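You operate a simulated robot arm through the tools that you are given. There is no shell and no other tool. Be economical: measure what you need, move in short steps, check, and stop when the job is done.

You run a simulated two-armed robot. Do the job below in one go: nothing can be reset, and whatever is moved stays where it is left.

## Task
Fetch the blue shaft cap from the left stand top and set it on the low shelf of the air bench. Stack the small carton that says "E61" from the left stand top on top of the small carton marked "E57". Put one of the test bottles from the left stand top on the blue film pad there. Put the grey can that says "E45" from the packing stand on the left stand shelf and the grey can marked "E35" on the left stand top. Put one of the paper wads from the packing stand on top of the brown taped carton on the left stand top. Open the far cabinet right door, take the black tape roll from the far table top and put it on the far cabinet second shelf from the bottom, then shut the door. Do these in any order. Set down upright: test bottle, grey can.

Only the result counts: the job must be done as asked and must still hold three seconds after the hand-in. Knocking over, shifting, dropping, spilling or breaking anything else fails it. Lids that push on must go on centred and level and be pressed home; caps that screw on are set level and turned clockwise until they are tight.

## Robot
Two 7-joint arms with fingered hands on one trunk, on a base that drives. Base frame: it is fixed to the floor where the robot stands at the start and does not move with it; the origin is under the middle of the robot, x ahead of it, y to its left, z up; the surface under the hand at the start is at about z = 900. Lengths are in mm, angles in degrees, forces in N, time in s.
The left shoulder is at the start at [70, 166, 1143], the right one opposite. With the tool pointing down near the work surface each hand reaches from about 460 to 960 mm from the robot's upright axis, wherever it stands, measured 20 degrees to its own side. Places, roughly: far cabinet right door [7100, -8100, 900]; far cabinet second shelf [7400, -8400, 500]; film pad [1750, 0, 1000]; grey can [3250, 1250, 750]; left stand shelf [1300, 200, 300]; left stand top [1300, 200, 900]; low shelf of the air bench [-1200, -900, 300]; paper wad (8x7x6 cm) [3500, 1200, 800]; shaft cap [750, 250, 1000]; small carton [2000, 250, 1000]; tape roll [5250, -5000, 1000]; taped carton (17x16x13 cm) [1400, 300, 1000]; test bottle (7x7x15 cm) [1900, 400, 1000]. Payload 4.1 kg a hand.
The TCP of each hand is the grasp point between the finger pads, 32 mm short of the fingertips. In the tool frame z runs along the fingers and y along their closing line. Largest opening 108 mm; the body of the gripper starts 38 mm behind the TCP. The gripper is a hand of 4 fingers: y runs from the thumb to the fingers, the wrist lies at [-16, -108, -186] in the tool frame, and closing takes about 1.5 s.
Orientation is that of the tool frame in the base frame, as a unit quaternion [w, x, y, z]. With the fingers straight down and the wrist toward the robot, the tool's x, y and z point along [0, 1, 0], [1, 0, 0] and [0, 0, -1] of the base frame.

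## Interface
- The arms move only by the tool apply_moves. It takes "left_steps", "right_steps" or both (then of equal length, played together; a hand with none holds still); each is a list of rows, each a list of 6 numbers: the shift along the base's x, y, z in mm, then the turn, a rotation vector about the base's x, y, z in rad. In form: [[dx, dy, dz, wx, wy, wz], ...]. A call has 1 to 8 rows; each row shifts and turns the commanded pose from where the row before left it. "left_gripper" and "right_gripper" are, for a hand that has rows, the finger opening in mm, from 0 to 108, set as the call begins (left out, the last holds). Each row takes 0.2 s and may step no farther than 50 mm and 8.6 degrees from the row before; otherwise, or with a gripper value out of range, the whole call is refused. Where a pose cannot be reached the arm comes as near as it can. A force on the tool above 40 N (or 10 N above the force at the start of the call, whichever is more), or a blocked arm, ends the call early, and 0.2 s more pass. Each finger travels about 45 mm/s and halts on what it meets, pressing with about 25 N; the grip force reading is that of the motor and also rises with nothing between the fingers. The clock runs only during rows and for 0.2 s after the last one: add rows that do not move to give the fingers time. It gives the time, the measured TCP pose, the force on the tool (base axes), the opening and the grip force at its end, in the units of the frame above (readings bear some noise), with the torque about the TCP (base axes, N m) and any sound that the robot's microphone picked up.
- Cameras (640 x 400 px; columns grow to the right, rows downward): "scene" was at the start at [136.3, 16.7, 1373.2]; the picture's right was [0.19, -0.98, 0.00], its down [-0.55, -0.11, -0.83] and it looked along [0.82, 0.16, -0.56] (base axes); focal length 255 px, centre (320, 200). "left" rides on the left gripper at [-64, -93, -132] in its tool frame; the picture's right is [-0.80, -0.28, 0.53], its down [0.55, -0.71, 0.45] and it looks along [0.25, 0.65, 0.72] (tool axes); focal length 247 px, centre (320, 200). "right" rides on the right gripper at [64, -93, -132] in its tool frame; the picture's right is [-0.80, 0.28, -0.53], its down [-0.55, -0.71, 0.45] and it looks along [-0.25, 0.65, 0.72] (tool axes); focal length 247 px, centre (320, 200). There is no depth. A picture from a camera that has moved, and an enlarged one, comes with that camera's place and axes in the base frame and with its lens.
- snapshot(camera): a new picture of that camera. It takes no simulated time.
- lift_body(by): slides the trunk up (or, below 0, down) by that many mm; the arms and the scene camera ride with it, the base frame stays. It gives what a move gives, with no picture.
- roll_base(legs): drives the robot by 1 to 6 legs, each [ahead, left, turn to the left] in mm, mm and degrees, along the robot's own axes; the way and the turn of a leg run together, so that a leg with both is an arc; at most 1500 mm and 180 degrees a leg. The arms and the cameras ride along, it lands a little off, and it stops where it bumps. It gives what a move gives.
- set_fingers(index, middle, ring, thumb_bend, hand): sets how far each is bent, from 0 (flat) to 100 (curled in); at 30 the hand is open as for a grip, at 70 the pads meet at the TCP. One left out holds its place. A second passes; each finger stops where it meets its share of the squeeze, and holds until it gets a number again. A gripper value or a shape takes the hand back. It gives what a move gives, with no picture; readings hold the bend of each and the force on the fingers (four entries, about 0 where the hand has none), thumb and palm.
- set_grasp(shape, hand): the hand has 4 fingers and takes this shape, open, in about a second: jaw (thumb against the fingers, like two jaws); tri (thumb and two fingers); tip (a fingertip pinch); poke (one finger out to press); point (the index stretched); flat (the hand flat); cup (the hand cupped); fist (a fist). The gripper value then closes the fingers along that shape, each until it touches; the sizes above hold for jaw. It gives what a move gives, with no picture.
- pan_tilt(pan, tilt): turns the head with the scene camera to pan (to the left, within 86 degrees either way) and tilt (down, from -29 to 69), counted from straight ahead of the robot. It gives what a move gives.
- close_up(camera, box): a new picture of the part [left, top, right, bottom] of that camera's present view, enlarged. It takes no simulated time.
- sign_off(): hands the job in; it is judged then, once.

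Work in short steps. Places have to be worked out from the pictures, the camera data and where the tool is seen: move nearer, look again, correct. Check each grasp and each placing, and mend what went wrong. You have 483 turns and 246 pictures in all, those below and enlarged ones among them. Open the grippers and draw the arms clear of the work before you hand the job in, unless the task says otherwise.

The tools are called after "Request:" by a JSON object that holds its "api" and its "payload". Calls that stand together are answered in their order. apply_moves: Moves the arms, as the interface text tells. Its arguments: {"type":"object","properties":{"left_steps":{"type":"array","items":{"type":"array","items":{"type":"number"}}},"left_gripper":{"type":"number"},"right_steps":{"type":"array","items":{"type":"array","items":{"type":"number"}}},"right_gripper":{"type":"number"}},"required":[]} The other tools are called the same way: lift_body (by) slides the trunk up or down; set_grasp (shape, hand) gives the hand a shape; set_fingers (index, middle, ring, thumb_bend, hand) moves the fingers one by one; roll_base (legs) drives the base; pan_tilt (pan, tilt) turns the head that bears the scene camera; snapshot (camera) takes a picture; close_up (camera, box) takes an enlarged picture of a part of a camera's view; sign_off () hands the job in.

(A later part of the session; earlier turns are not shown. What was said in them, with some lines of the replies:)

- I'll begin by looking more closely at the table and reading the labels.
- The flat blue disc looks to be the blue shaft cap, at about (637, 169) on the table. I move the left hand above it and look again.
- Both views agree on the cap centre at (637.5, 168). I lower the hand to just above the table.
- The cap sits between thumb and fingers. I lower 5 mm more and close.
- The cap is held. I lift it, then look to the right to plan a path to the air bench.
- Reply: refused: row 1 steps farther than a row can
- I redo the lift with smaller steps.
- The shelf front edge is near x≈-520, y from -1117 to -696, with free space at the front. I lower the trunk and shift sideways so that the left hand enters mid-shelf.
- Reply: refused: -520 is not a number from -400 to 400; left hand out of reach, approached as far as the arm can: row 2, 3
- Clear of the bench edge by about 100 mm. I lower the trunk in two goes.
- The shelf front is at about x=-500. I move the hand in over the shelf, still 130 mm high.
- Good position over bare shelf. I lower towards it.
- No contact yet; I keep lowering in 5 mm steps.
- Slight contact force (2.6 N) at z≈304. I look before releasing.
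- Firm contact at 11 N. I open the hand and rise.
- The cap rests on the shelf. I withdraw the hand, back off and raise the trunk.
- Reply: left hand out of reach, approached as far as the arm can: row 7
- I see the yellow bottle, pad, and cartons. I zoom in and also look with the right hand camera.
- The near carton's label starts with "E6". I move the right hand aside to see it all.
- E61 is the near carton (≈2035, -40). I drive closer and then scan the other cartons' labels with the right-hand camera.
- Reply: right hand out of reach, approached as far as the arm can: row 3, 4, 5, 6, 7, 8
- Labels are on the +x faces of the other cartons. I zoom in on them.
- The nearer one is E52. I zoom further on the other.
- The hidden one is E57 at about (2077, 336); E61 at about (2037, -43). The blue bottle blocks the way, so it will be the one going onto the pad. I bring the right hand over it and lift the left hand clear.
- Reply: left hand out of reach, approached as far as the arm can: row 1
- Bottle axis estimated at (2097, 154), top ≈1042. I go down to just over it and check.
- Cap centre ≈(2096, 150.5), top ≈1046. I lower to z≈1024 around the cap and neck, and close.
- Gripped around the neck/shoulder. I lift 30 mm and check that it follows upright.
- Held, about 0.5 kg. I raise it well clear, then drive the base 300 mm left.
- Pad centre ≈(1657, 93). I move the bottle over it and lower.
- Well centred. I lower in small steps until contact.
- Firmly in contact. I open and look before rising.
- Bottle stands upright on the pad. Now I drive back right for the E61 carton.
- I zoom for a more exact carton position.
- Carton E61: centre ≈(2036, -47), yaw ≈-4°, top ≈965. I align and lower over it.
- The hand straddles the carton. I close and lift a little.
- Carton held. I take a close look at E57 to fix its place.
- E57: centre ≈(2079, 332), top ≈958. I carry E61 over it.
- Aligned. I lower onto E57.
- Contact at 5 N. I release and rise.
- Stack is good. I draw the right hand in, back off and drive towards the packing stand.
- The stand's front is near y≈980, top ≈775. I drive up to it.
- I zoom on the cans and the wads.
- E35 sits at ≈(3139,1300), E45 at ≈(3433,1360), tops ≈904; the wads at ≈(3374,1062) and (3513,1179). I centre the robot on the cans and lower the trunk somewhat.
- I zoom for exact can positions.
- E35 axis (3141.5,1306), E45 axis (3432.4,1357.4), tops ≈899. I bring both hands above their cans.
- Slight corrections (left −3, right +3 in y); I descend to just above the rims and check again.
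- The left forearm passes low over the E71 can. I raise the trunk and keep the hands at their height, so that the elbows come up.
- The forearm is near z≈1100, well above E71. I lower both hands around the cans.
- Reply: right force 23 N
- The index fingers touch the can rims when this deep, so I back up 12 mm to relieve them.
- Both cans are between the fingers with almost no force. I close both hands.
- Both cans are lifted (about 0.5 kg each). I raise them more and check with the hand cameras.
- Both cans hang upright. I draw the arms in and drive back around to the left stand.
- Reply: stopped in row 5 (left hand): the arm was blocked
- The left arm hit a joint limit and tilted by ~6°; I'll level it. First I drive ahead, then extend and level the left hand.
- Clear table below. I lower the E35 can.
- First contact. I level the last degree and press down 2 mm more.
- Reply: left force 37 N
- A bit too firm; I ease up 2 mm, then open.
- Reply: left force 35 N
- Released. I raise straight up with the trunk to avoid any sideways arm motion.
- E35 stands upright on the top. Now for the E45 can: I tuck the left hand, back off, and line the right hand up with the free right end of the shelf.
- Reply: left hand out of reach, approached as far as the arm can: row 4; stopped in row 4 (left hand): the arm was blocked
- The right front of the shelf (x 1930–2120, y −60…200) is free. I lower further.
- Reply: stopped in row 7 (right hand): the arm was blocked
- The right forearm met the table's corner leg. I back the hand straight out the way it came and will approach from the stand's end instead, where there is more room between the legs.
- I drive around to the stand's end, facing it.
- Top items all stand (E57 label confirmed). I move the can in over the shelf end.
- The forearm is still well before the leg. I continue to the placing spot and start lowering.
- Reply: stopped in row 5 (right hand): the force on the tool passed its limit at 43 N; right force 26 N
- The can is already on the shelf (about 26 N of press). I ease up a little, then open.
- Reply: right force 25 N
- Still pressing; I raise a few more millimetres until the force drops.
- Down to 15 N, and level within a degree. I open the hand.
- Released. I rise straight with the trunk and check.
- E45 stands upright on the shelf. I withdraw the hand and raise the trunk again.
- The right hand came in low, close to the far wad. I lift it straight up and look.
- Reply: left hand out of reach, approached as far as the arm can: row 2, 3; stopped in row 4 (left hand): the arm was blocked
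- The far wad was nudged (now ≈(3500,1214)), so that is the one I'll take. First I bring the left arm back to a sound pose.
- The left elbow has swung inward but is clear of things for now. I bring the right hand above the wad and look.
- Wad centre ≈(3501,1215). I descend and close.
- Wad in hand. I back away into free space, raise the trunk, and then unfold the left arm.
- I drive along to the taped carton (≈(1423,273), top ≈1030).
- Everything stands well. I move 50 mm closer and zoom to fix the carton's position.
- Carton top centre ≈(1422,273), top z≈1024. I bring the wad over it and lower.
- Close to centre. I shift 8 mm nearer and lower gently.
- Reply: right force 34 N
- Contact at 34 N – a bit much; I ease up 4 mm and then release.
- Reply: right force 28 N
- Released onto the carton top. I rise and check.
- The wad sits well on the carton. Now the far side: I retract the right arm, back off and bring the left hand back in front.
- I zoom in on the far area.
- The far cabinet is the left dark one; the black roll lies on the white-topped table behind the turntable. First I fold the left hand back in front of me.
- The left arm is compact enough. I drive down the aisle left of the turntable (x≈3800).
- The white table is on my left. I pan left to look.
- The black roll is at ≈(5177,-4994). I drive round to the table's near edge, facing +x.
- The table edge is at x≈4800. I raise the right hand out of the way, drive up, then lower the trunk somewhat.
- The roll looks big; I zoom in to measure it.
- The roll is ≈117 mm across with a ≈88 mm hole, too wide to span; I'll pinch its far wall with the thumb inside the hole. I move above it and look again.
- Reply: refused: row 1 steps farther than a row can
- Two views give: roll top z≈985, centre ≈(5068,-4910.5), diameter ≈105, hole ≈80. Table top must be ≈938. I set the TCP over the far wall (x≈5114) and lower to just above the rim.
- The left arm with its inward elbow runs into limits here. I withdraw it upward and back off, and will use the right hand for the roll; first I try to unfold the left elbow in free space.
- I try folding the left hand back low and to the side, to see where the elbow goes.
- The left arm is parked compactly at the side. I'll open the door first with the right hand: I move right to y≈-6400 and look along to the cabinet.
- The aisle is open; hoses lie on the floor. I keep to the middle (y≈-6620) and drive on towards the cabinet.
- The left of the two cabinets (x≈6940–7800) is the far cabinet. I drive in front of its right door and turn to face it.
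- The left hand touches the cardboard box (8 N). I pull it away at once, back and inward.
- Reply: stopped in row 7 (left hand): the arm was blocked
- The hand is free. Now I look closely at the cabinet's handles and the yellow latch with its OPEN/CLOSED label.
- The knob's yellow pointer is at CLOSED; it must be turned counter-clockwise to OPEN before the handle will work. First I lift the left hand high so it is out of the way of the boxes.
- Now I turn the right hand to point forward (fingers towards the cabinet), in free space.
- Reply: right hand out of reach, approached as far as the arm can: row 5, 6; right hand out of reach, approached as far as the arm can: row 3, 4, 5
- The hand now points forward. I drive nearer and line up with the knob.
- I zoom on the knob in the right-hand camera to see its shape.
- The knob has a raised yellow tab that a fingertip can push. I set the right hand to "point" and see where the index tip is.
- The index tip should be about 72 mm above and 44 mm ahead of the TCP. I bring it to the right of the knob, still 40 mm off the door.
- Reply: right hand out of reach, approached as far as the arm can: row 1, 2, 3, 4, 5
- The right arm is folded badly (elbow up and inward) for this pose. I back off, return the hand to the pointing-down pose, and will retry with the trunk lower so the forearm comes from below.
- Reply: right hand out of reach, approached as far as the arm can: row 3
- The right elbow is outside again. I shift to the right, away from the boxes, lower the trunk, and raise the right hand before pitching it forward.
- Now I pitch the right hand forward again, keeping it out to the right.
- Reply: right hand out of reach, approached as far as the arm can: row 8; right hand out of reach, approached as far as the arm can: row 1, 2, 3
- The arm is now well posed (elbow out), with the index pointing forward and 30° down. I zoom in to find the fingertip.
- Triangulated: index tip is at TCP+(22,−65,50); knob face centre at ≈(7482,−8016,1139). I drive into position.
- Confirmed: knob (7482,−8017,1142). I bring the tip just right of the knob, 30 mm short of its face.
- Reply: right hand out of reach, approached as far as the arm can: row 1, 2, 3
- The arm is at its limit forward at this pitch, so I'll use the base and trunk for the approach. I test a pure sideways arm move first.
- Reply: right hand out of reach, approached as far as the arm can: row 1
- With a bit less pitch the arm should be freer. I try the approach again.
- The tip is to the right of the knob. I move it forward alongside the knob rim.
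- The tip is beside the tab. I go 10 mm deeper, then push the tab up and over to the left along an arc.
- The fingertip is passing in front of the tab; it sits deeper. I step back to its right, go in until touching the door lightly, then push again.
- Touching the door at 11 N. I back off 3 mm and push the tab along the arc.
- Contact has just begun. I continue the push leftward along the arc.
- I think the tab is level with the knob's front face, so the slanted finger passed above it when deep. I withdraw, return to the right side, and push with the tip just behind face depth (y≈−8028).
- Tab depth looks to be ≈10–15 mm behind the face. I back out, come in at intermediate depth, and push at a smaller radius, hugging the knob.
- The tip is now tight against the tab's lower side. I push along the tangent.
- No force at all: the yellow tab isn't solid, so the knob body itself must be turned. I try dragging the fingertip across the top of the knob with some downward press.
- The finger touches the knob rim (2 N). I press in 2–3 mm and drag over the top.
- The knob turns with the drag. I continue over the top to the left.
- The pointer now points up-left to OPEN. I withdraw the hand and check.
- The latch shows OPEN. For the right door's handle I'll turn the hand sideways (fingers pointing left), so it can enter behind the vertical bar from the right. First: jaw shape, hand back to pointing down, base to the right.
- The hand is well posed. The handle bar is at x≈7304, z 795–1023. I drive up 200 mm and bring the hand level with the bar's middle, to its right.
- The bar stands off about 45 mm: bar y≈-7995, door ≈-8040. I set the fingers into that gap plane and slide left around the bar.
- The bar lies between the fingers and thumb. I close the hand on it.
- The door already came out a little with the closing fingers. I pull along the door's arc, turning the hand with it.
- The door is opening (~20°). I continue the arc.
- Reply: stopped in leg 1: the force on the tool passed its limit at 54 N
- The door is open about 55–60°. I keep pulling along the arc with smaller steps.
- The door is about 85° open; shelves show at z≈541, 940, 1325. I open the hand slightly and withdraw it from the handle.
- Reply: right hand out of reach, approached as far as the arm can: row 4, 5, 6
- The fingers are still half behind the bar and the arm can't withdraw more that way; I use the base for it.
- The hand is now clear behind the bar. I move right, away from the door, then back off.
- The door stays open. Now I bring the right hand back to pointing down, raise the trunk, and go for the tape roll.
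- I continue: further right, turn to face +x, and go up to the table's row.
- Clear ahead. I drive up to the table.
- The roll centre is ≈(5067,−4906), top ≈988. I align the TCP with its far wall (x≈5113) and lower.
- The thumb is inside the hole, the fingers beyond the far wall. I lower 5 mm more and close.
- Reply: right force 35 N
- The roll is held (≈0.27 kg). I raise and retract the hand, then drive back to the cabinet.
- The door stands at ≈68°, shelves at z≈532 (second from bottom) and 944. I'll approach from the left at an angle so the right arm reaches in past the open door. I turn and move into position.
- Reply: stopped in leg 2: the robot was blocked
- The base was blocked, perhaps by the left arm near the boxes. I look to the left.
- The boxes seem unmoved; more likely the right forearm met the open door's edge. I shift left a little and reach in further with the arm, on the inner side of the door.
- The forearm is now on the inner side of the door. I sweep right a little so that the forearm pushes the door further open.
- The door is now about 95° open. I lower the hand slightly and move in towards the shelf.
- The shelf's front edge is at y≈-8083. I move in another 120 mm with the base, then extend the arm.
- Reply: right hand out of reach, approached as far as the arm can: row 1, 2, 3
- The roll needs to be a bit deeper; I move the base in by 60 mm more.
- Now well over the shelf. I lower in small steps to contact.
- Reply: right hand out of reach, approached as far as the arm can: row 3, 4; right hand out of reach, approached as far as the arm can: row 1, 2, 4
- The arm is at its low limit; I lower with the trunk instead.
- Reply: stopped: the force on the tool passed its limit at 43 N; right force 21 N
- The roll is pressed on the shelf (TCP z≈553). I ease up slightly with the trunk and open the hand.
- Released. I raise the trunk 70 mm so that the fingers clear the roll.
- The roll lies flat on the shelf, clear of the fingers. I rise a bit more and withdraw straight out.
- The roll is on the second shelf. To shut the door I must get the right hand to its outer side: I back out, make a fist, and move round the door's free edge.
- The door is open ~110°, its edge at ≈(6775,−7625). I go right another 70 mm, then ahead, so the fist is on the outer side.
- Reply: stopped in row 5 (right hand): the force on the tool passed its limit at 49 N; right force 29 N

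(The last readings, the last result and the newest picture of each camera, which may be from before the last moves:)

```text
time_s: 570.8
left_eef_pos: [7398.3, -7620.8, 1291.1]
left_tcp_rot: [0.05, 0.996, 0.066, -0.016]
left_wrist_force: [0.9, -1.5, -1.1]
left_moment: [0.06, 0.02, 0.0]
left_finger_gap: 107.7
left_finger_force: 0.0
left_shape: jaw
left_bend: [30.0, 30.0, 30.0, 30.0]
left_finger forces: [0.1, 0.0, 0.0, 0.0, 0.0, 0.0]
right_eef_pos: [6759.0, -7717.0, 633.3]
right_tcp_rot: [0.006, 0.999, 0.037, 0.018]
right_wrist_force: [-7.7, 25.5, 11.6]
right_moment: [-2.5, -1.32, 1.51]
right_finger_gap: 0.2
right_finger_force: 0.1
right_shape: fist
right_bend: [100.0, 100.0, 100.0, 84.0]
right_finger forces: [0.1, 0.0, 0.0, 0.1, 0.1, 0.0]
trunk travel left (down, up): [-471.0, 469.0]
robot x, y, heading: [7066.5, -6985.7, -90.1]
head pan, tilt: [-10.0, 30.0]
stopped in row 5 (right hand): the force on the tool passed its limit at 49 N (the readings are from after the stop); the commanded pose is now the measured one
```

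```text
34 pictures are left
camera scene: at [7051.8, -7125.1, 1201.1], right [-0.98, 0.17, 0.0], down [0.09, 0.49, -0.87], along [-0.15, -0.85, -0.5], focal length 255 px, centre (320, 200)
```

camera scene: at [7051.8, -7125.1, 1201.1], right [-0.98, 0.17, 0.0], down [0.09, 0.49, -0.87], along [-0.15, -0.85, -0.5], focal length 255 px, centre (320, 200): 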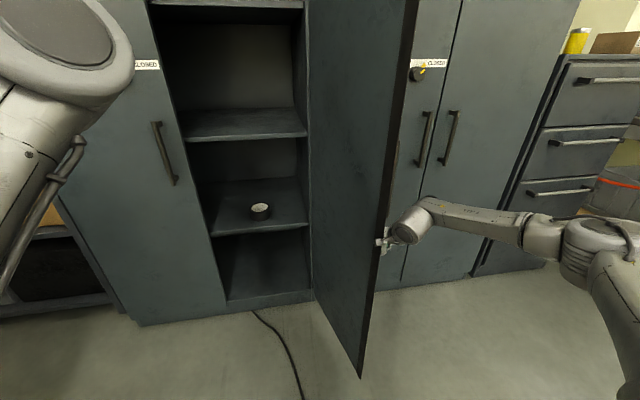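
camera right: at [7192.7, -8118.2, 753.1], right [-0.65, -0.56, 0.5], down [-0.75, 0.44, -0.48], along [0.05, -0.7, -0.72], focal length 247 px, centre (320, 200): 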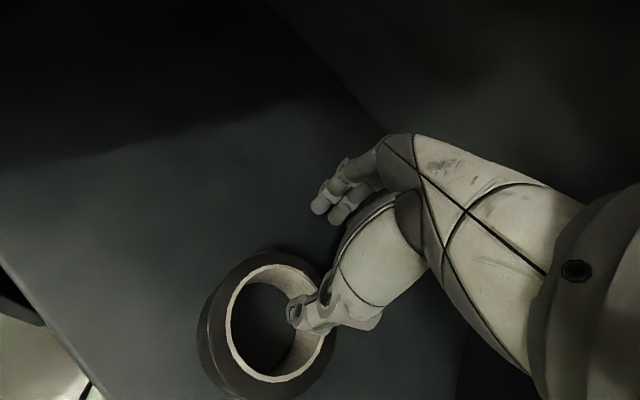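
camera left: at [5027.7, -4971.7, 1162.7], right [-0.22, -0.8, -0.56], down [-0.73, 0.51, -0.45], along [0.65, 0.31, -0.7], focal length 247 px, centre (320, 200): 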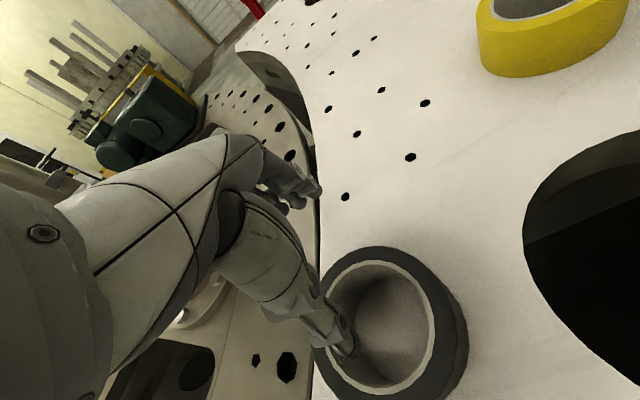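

The wrist caught the door's end edge. I move right a bit, go 120 mm deeper, and sweep left again.

Request:
{"api": "apply_moves", "payload": {"right_steps": [[-30, 10, 0, 0, 0, 0], [-40, 0, 0, 0, 0, 0], [-30, 0, 0, 0, 0, 0]]}}

Request:
{"api": "roll_base", "payload": {"legs": [[140, 0, 0]]}}

Request:
{"api": "apply_moves", "payload": {"right_steps": [[25, 0, 0, 0, 0, 0], [25, 0, 0, 0, 0, 0], [25, 0, 0, 0, 0, 0], [25, 0, 0, 0, 0, 0], [25, 5, 0, 0, 0, 0], [25, 5, 0, 0, 0, 0], [25, 5, 0, 0, 0, 0], [25, 5, 0, 0, 0, 0]]}}

Request:
{"api": "snapshot", "payload": {"camera": "scene"}}

```text
time_s: 571.6
left_eef_pos: [7397.6, -7622.8, 1290.9]
left_tcp_rot: [0.051, 0.996, 0.067, -0.015]
left_wrist_force: [-0.3, -0.3, 0.2]
left_moment: [0.01, -0.02, 0.02]
left_finger_gap: 108.0
left_finger_force: 0.1
left_shape: jaw
left_bend: [30.0, 30.0, 30.0, 30.0]
left_finger forces: [0.0, 0.0, 0.1, 0.0, 0.0, 0.0]
right_eef_pos: [6660.6, -7709.4, 630.8]
right_tcp_rot: [0.005, 0.999, 0.039, 0.019]
right_wrist_force: [-0.8, 0.4, -0.7]
right_moment: [0.0, 0.0, 0.0]
right_finger_gap: 0.1
right_finger_force: 0.0
right_shape: fist
right_bend: [100.0, 100.0, 100.0, 84.0]
right_finger forces: [0.1, 0.0, 0.0, 0.0, 0.1, 0.0]
trunk travel left (down, up): [-471.0, 469.0]
robot x, y, heading: [7066.9, -6987.7, -89.9]
head pan, tilt: [-10.0, 30.0]
```

```text
time_s: 572.9
left_eef_pos: [7400.2, -7762.2, 1290.6]
left_tcp_rot: [0.049, 0.996, 0.068, -0.015]
left_wrist_force: [0.1, -0.7, 0.6]
left_moment: [0.03, -0.02, 0.0]
left_finger_gap: 108.1
left_finger_force: 0.1
left_shape: jaw
left_bend: [30.0, 30.0, 30.0, 30.0]
left_finger forces: [0.0, 0.1, 0.0, 0.0, 0.0, 0.0]
right_eef_pos: [6663.6, -7849.4, 631.1]
right_tcp_rot: [0.005, 0.999, 0.04, 0.018]
right_wrist_force: [-0.3, -0.3, -0.6]
right_moment: [0.03, 0.01, -0.01]
right_finger_gap: 0.0
right_finger_force: 0.0
right_shape: fist
right_bend: [100.0, 100.0, 100.0, 84.0]
right_finger forces: [0.1, 0.0, 0.1, 0.0, 0.0, 0.1]
trunk travel left (down, up): [-471.0, 469.0]
robot x, y, heading: [7070.6, -7128.1, -89.3]
head pan, tilt: [-10.0, 30.0]
```

```text
time_s: 574.7
left_eef_pos: [7401.7, -7760.6, 1290.1]
left_tcp_rot: [0.05, 0.996, 0.068, -0.015]
left_wrist_force: [0.2, 0.0, 0.0]
left_moment: [0.0, 0.01, -0.02]
left_finger_gap: 107.8
left_finger_force: 0.1
left_shape: jaw
left_bend: [30.0, 30.0, 30.0, 30.0]
left_finger forces: [0.0, 0.1, 0.0, 0.1, 0.0, 0.0]
right_eef_pos: [6863.5, -7829.6, 630.6]
right_tcp_rot: [0.005, 0.999, 0.039, 0.018]
right_wrist_force: [0.3, -0.2, 1.0]
right_moment: [-0.03, 0.01, 0.0]
right_finger_gap: 0.1
right_finger_force: 0.1
right_shape: fist
right_bend: [100.0, 100.0, 100.0, 84.0]
right_finger forces: [0.0, 0.0, 0.0, 0.1, 0.0, 0.0]
trunk travel left (down, up): [-471.0, 469.0]
robot x, y, heading: [7070.3, -7127.9, -89.7]
head pan, tilt: [-10.0, 30.0]
```

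```text
33 pictures are left
camera scene: at [7052.5, -7267.1, 1200.5], right [-0.99, 0.17, 0.0], down [0.08, 0.49, -0.87], along [-0.15, -0.85, -0.5], focal length 255 px, centre (320, 200)
```

scene: 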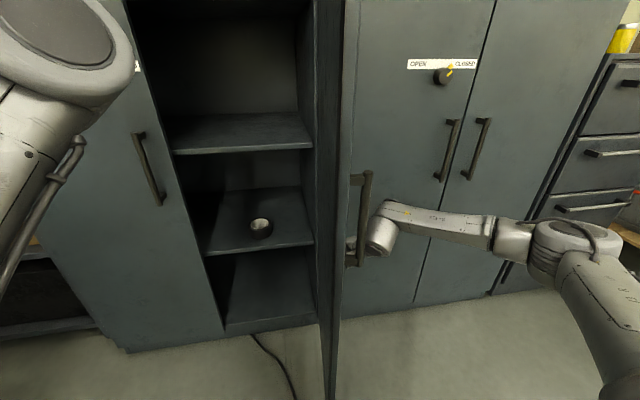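

The fist is now pushing the outer face. I continue the closing arc.

Request:
{"api": "apply_moves", "payload": {"right_steps": [[25, 2, 0, 0, 0, 0], [25, 2, 0, 0, 0, 0], [25, -2, 0, 0, 0, 0], [25, -4, 0, 0, 0, 0], [25, -6, 0, 0, 0, 0], [24, -10, 0, 0, 0, 0], [22, -13, 0, 0, 0, 0], [20, -15, 0, 0, 0, 0]]}}

Request:
{"api": "snapshot", "payload": {"camera": "scene"}}

```text
time_s: 576.5
left_eef_pos: [7401.6, -7761.8, 1290.9]
left_tcp_rot: [0.049, 0.996, 0.068, -0.016]
left_wrist_force: [0.0, 0.0, 0.1]
left_moment: [-0.02, 0.04, -0.02]
left_finger_gap: 108.0
left_finger_force: 0.1
left_shape: jaw
left_bend: [30.0, 30.0, 30.0, 30.0]
left_finger forces: [0.0, 0.0, 0.0, 0.0, 0.0, 0.0]
right_eef_pos: [7053.2, -7876.8, 632.1]
right_tcp_rot: [0.006, 0.999, 0.04, 0.018]
right_wrist_force: [-0.3, -1.2, 0.5]
right_moment: [-0.02, -0.01, 0.0]
right_finger_gap: 0.0
right_finger_force: 0.0
right_shape: fist
right_bend: [100.0, 100.0, 100.0, 84.0]
right_finger forces: [0.1, 0.1, 0.1, 0.0, 0.0, 0.0]
trunk travel left (down, up): [-471.0, 469.0]
robot x, y, heading: [7071.2, -7127.2, -89.6]
head pan, tilt: [-10.0, 30.0]
```

```text
32 pictures are left
camera scene: at [7052.8, -7267.4, 1200.5], right [-0.99, 0.17, 0.0], down [0.08, 0.49, -0.87], along [-0.15, -0.85, -0.5], focal length 255 px, centre (320, 200)
```

scene: 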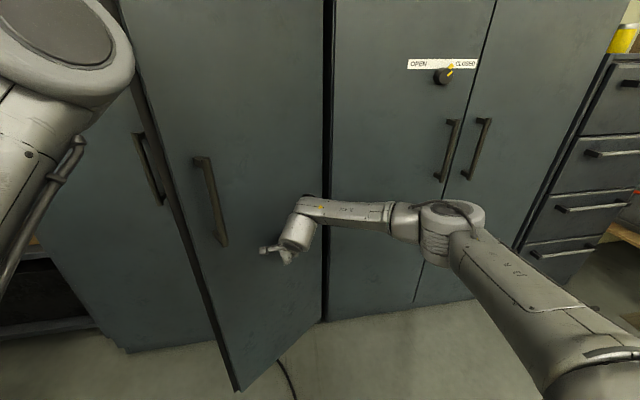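

The door swung on by itself to ~34°. I shift the base left so the fist meets the door nearer its free side, then push ahead.

Request:
{"api": "roll_base", "payload": {"legs": [[0, 120, 0]]}}

Request:
{"api": "apply_moves", "payload": {"right_steps": [[0, -20, 0, 0, 0, 0], [0, -20, 0, 0, 0, 0], [0, -20, 0, 0, 0, 0], [0, -20, 0, 0, 0, 0], [0, 0, 0, 0, 0, 0]]}}

Request:
{"api": "snapshot", "payload": {"camera": "scene"}}

```text
time_s: 577.8
left_eef_pos: [7523.0, -7760.5, 1290.2]
left_tcp_rot: [0.05, 0.996, 0.068, -0.015]
left_wrist_force: [0.9, 0.3, -1.0]
left_moment: [-0.05, 0.05, -0.02]
left_finger_gap: 107.8
left_finger_force: 0.1
left_shape: jaw
left_bend: [30.0, 30.0, 30.0, 30.0]
left_finger forces: [0.0, 0.0, 0.0, 0.0, 0.0, 0.1]
right_eef_pos: [7175.0, -7875.7, 632.3]
right_tcp_rot: [0.006, 0.999, 0.04, 0.018]
right_wrist_force: [-0.8, -0.3, -0.7]
right_moment: [-0.01, 0.03, -0.01]
right_finger_gap: 0.0
right_finger_force: 0.1
right_shape: fist
right_bend: [100.0, 100.0, 100.0, 84.0]
right_finger forces: [0.0, 0.0, 0.1, 0.1, 0.1, 0.1]
trunk travel left (down, up): [-471.0, 469.0]
robot x, y, heading: [7189.3, -7126.2, -89.9]
head pan, tilt: [-10.0, 30.0]
```

```text
time_s: 579.0
left_eef_pos: [7522.2, -7759.6, 1292.0]
left_tcp_rot: [0.05, 0.996, 0.068, -0.014]
left_wrist_force: [-0.4, -0.5, -0.3]
left_moment: [-0.03, -0.03, 0.0]
left_finger_gap: 107.7
left_finger_force: 0.1
left_shape: jaw
left_bend: [30.0, 30.0, 30.0, 30.0]
left_finger forces: [0.0, 0.1, 0.0, 0.0, 0.0, 0.0]
right_eef_pos: [7174.1, -7955.8, 631.5]
right_tcp_rot: [0.005, 0.999, 0.04, 0.018]
right_wrist_force: [0.1, 0.3, 0.1]
right_moment: [-0.03, -0.02, 0.0]
right_finger_gap: 0.0
right_finger_force: 0.1
right_shape: fist
right_bend: [100.0, 100.0, 100.0, 84.0]
right_finger forces: [0.1, 0.0, 0.1, 0.0, 0.1, 0.0]
trunk travel left (down, up): [-471.0, 469.0]
robot x, y, heading: [7191.1, -7126.8, -89.8]
head pan, tilt: [-10.0, 30.0]
```

```text
31 pictures are left
camera scene: at [7173.2, -7266.3, 1200.6], right [-0.99, 0.17, 0.0], down [0.09, 0.49, -0.87], along [-0.15, -0.85, -0.5], focal length 255 px, centre (320, 200)
```

scene: 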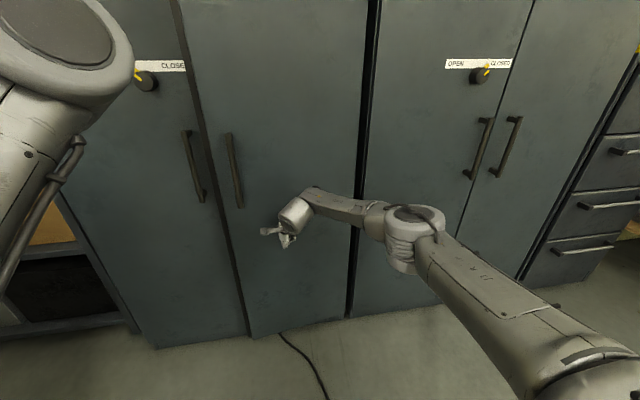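

Nearly shut. I push on until it resists.

Request:
{"api": "apply_moves", "payload": {"right_steps": [[0, -15, 0, 0, 0, 0], [0, -15, 0, 0, 0, 0], [0, -10, 0, 0, 0, 0], [0, -10, 0, 0, 0, 0], [0, -8, 0, 0, 0, 0], [0, 0, 0, 0, 0, 0]]}}

Request:
{"api": "snapshot", "payload": {"camera": "scene"}}

```text
time_s: 580.4
left_eef_pos: [7523.7, -7761.0, 1290.9]
left_tcp_rot: [0.05, 0.996, 0.068, -0.015]
left_wrist_force: [0.1, -0.3, -0.2]
left_moment: [-0.01, 0.01, 0.0]
left_finger_gap: 107.8
left_finger_force: 0.0
left_shape: jaw
left_bend: [30.0, 30.0, 30.0, 30.0]
left_finger forces: [0.1, 0.1, 0.0, 0.0, 0.0, 0.1]
right_eef_pos: [7174.5, -7993.7, 631.7]
right_tcp_rot: [0.005, 0.999, 0.04, 0.019]
right_wrist_force: [0.0, 0.7, -0.5]
right_moment: [0.02, 0.01, -0.02]
right_finger_gap: 0.0
right_finger_force: 0.0
right_shape: fist
right_bend: [100.0, 100.0, 100.0, 84.0]
right_finger forces: [0.1, 0.0, 0.0, 0.1, 0.0, 0.0]
right hand out of reach, approached as far as the arm can: row 4, 5
trunk travel left (down, up): [-471.0, 469.0]
robot x, y, heading: [7191.6, -7126.3, -89.8]
head pan, tilt: [-10.0, 30.0]
```

```text
30 pictures are left
camera scene: at [7173.4, -7266.6, 1200.5], right [-0.99, 0.17, 0.0], down [0.08, 0.49, -0.87], along [-0.15, -0.85, -0.5], focal length 255 px, centre (320, 200)
```

scene: 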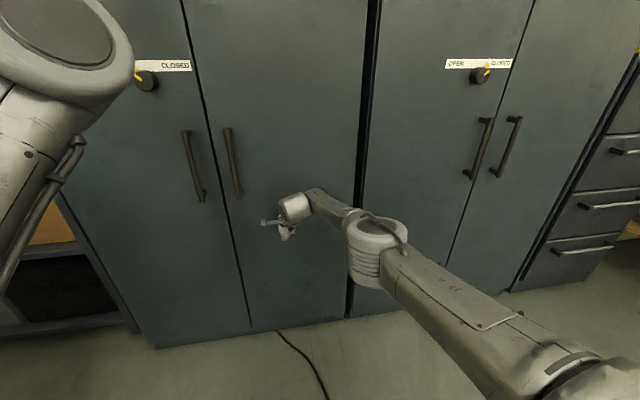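

It looks shut. I push a bit more with the base to be sure it is fully home.

Request:
{"api": "roll_base", "payload": {"legs": [[25, 0, 0]]}}

Request:
{"api": "roll_base", "payload": {"legs": [[20, 0, 0]]}}

```text
time_s: 581.1
left_eef_pos: [7521.0, -7765.3, 1293.6]
left_tcp_rot: [0.051, 0.996, 0.068, -0.015]
left_wrist_force: [0.3, -0.5, 0.2]
left_moment: [0.0, 0.0, -0.01]
left_finger_gap: 107.9
left_finger_force: 0.1
left_shape: jaw
left_bend: [30.0, 30.0, 30.0, 30.0]
left_finger forces: [0.0, 0.0, 0.0, 0.0, 0.1, 0.0]
right_eef_pos: [7175.2, -7997.9, 634.4]
right_tcp_rot: [0.002, 0.999, 0.04, 0.02]
right_wrist_force: [-1.9, 22.5, 6.9]
right_moment: [-1.8, -0.06, -0.37]
right_finger_gap: 0.0
right_finger_force: 0.2
right_shape: fist
right_bend: [100.0, 100.0, 100.0, 84.0]
right_finger forces: [0.0, 23.1, 0.0, 0.0, 0.1, 0.1]
trunk travel left (down, up): [-471.0, 469.0]
robot x, y, heading: [7190.7, -7135.3, -89.7]
head pan, tilt: [-10.0, 30.0]
stopped in leg 1: the force on the tool passed its limit at 109 N (the readings are from after the stop); the commanded pose is now the measured one
```

```text
time_s: 581.8
left_eef_pos: [7520.5, -7769.9, 1291.7]
left_tcp_rot: [0.051, 0.996, 0.067, -0.016]
left_wrist_force: [-0.5, -0.4, 0.2]
left_moment: [0.04, 0.0, -0.01]
left_finger_gap: 107.7
left_finger_force: 0.1
left_shape: jaw
left_bend: [30.0, 30.0, 30.0, 30.0]
left_finger forces: [0.0, 0.0, 0.0, 0.1, 0.0, 0.0]
right_eef_pos: [7176.0, -7998.0, 631.1]
right_tcp_rot: [-0.003, 0.999, 0.041, 0.018]
right_wrist_force: [-1.9, 23.8, 7.3]
right_moment: [-1.85, -0.01, -0.32]
right_finger_gap: 0.2
right_finger_force: 0.1
right_shape: fist
right_bend: [100.0, 100.0, 100.0, 84.0]
right_finger forces: [0.0, 24.0, 0.1, 0.1, 0.1, 0.1]
trunk travel left (down, up): [-471.0, 469.0]
robot x, y, heading: [7190.6, -7134.8, -90.0]
head pan, tilt: [-10.0, 30.0]
stopped in leg 1: the force on the tool passed its limit at 64 N (the readings are from after the stop); the commanded pose is now the measured one
```

The door is firmly home. I back off, open the hand, and check.

Request:
{"api": "roll_base", "payload": {"legs": [[-450, 0, 0]]}}

Request:
{"api": "set_grasp", "payload": {"hand": "right", "shape": "jaw"}}

Request:
{"api": "pan_tilt", "payload": {"pan": 0, "tilt": 20}}

Request:
{"api": "snapshot", "payload": {"camera": "scene"}}

```text
time_s: 584.6
left_eef_pos: [7519.7, -7319.0, 1290.9]
left_tcp_rot: [0.049, 0.996, 0.067, -0.014]
left_wrist_force: [-0.4, -0.2, 0.2]
left_moment: [0.02, 0.01, 0.01]
left_finger_gap: 108.0
left_finger_force: 0.2
left_shape: jaw
left_bend: [30.0, 30.0, 30.0, 30.0]
left_finger forces: [0.0, 0.0, 0.1, 0.1, 0.1, 0.1]
right_eef_pos: [7176.0, -7546.7, 628.1]
right_tcp_rot: [-0.004, 0.999, 0.04, 0.019]
right_wrist_force: [-0.3, 0.7, 0.7]
right_moment: [0.02, -0.03, 0.0]
right_finger_gap: 0.0
right_finger_force: 0.1
right_shape: fist
right_bend: [100.0, 100.0, 100.0, 84.0]
right_finger forces: [0.1, 0.1, 0.0, 0.0, 0.0, 0.1]
trunk travel left (down, up): [-471.0, 469.0]
robot x, y, heading: [7191.5, -6683.7, -90.0]
head pan, tilt: [-10.0, 30.0]
```

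```text
time_s: 585.5
left_eef_pos: [7520.5, -7319.6, 1289.3]
left_tcp_rot: [0.049, 0.996, 0.068, -0.015]
left_wrist_force: [-0.2, 0.2, 0.3]
left_moment: [-0.01, 0.0, -0.02]
left_finger_gap: 107.9
left_finger_force: 0.0
left_shape: jaw
left_bend: [30.0, 30.0, 30.0, 30.0]
left_finger forces: [0.0, 0.0, 0.0, 0.1, 0.1, 0.0]
right_eef_pos: [7175.4, -7547.1, 628.3]
right_tcp_rot: [-0.003, 0.999, 0.041, 0.018]
right_wrist_force: [0.1, 0.2, 0.5]
right_moment: [-0.02, -0.02, 0.0]
right_finger_gap: 107.5
right_finger_force: 0.1
right_shape: jaw
right_bend: [30.0, 30.0, 30.0, 30.0]
right_finger forces: [0.0, 0.1, 0.0, 0.0, 0.0, 0.0]
trunk travel left (down, up): [-471.0, 469.0]
robot x, y, heading: [7189.7, -6684.2, -89.8]
head pan, tilt: [-10.0, 30.0]
```

```text
time_s: 586.2
left_eef_pos: [7520.6, -7319.8, 1289.8]
left_tcp_rot: [0.048, 0.996, 0.067, -0.015]
left_wrist_force: [-0.6, 0.5, -0.1]
left_moment: [0.02, 0.02, 0.03]
left_finger_gap: 107.6
left_finger_force: 0.0
left_shape: jaw
left_bend: [30.0, 30.0, 30.0, 30.0]
left_finger forces: [0.1, 0.0, 0.0, 0.0, 0.1, 0.1]
right_eef_pos: [7175.5, -7547.6, 628.7]
right_tcp_rot: [-0.003, 0.999, 0.041, 0.017]
right_wrist_force: [0.3, -0.4, -0.2]
right_moment: [0.01, 0.04, 0.0]
right_finger_gap: 107.9
right_finger_force: 0.1
right_shape: jaw
right_bend: [30.0, 30.0, 30.0, 30.0]
right_finger forces: [0.1, 0.0, 0.0, 0.0, 0.1, 0.0]
trunk travel left (down, up): [-471.0, 469.0]
robot x, y, heading: [7188.6, -6686.5, -89.8]
head pan, tilt: [0.0, 20.0]
```

```text
29 pictures are left
camera scene: at [7187.7, -6828.7, 1216.5], right [-1.0, 0.0, 0.0], down [0.0, 0.34, -0.94], along [0.0, -0.94, -0.34], focal length 255 px, centre (320, 200)
```

scene: 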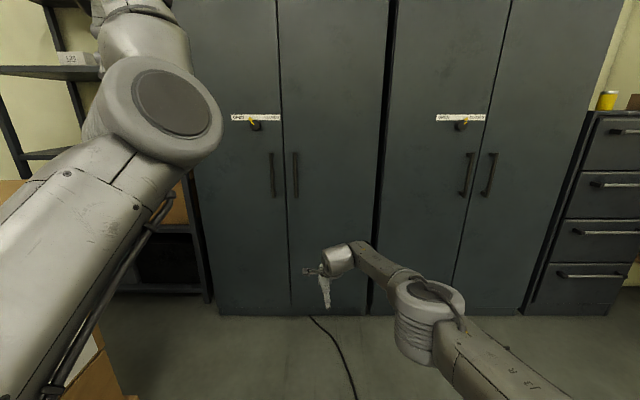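

The door is shut and both hands are open. I draw back a little further from the cabinet and hand in.

Request:
{"api": "roll_base", "payload": {"legs": [[-200, 0, 0]]}}

Request:
{"api": "close_up", "payload": {"camera": "scene", "box": [210, 60, 410, 320]}}

```text
time_s: 587.8
left_eef_pos: [7517.3, -7119.7, 1291.3]
left_tcp_rot: [0.049, 0.996, 0.067, -0.015]
left_wrist_force: [0.0, 0.4, 0.8]
left_moment: [-0.02, -0.01, 0.01]
left_finger_gap: 108.0
left_finger_force: 0.1
left_shape: jaw
left_bend: [30.0, 30.0, 30.0, 30.0]
left_finger forces: [0.0, 0.1, 0.0, 0.0, 0.1, 0.0]
right_eef_pos: [7173.0, -7347.7, 629.3]
right_tcp_rot: [-0.004, 0.999, 0.04, 0.018]
right_wrist_force: [0.0, 0.2, -0.5]
right_moment: [0.01, -0.01, 0.0]
right_finger_gap: 107.4
right_finger_force: 0.1
right_shape: jaw
right_bend: [30.0, 30.0, 30.0, 30.0]
right_finger forces: [0.0, 0.0, 0.0, 0.0, 0.0, 0.0]
trunk travel left (down, up): [-471.0, 469.0]
robot x, y, heading: [7188.7, -6485.9, -89.9]
head pan, tilt: [0.0, 20.0]
```

```text
1.54 times, centred on (310, 190) of scene
camera zoom: at [7187.1, -6628.3, 1216.7], right [-1.0, 0.0, 0.0], down [0.0, 0.34, -0.94], along [0.0, -0.94, -0.34], focal length 392 px, centre (335, 215)
```

zoom: 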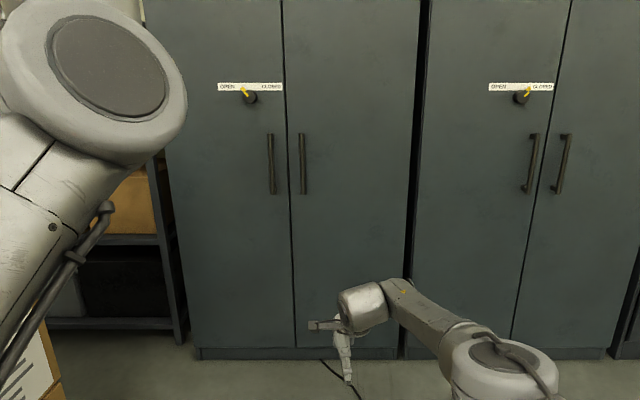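

The cabinet door is shut flush, the hands are open and clear; I hand the job in.

Request:
{"api": "sign_off", "payload": {}}

```text
The job is handed in.
```

I did every part of the job and handed it in: each item is where you asked, and the cabinet's right door is shut.

- **Boxes by the cabinet:** my left hand pressed lightly (about 8 N) on the stack of cardboard boxes. I could not see that they moved, but I could not check it precisely either.
- **Paper wad:** I nudged one wad about 40 mm on the packing stand while driving up, so that is the one I used.
- **Cabinet latch:** I had to turn the knob from CLOSED to OPEN to open the door, and I left it at OPEN.
- **Left stand leg:** my forearm hit a corner leg while I was placing E45. The items on the stand still looked in place afterwards.
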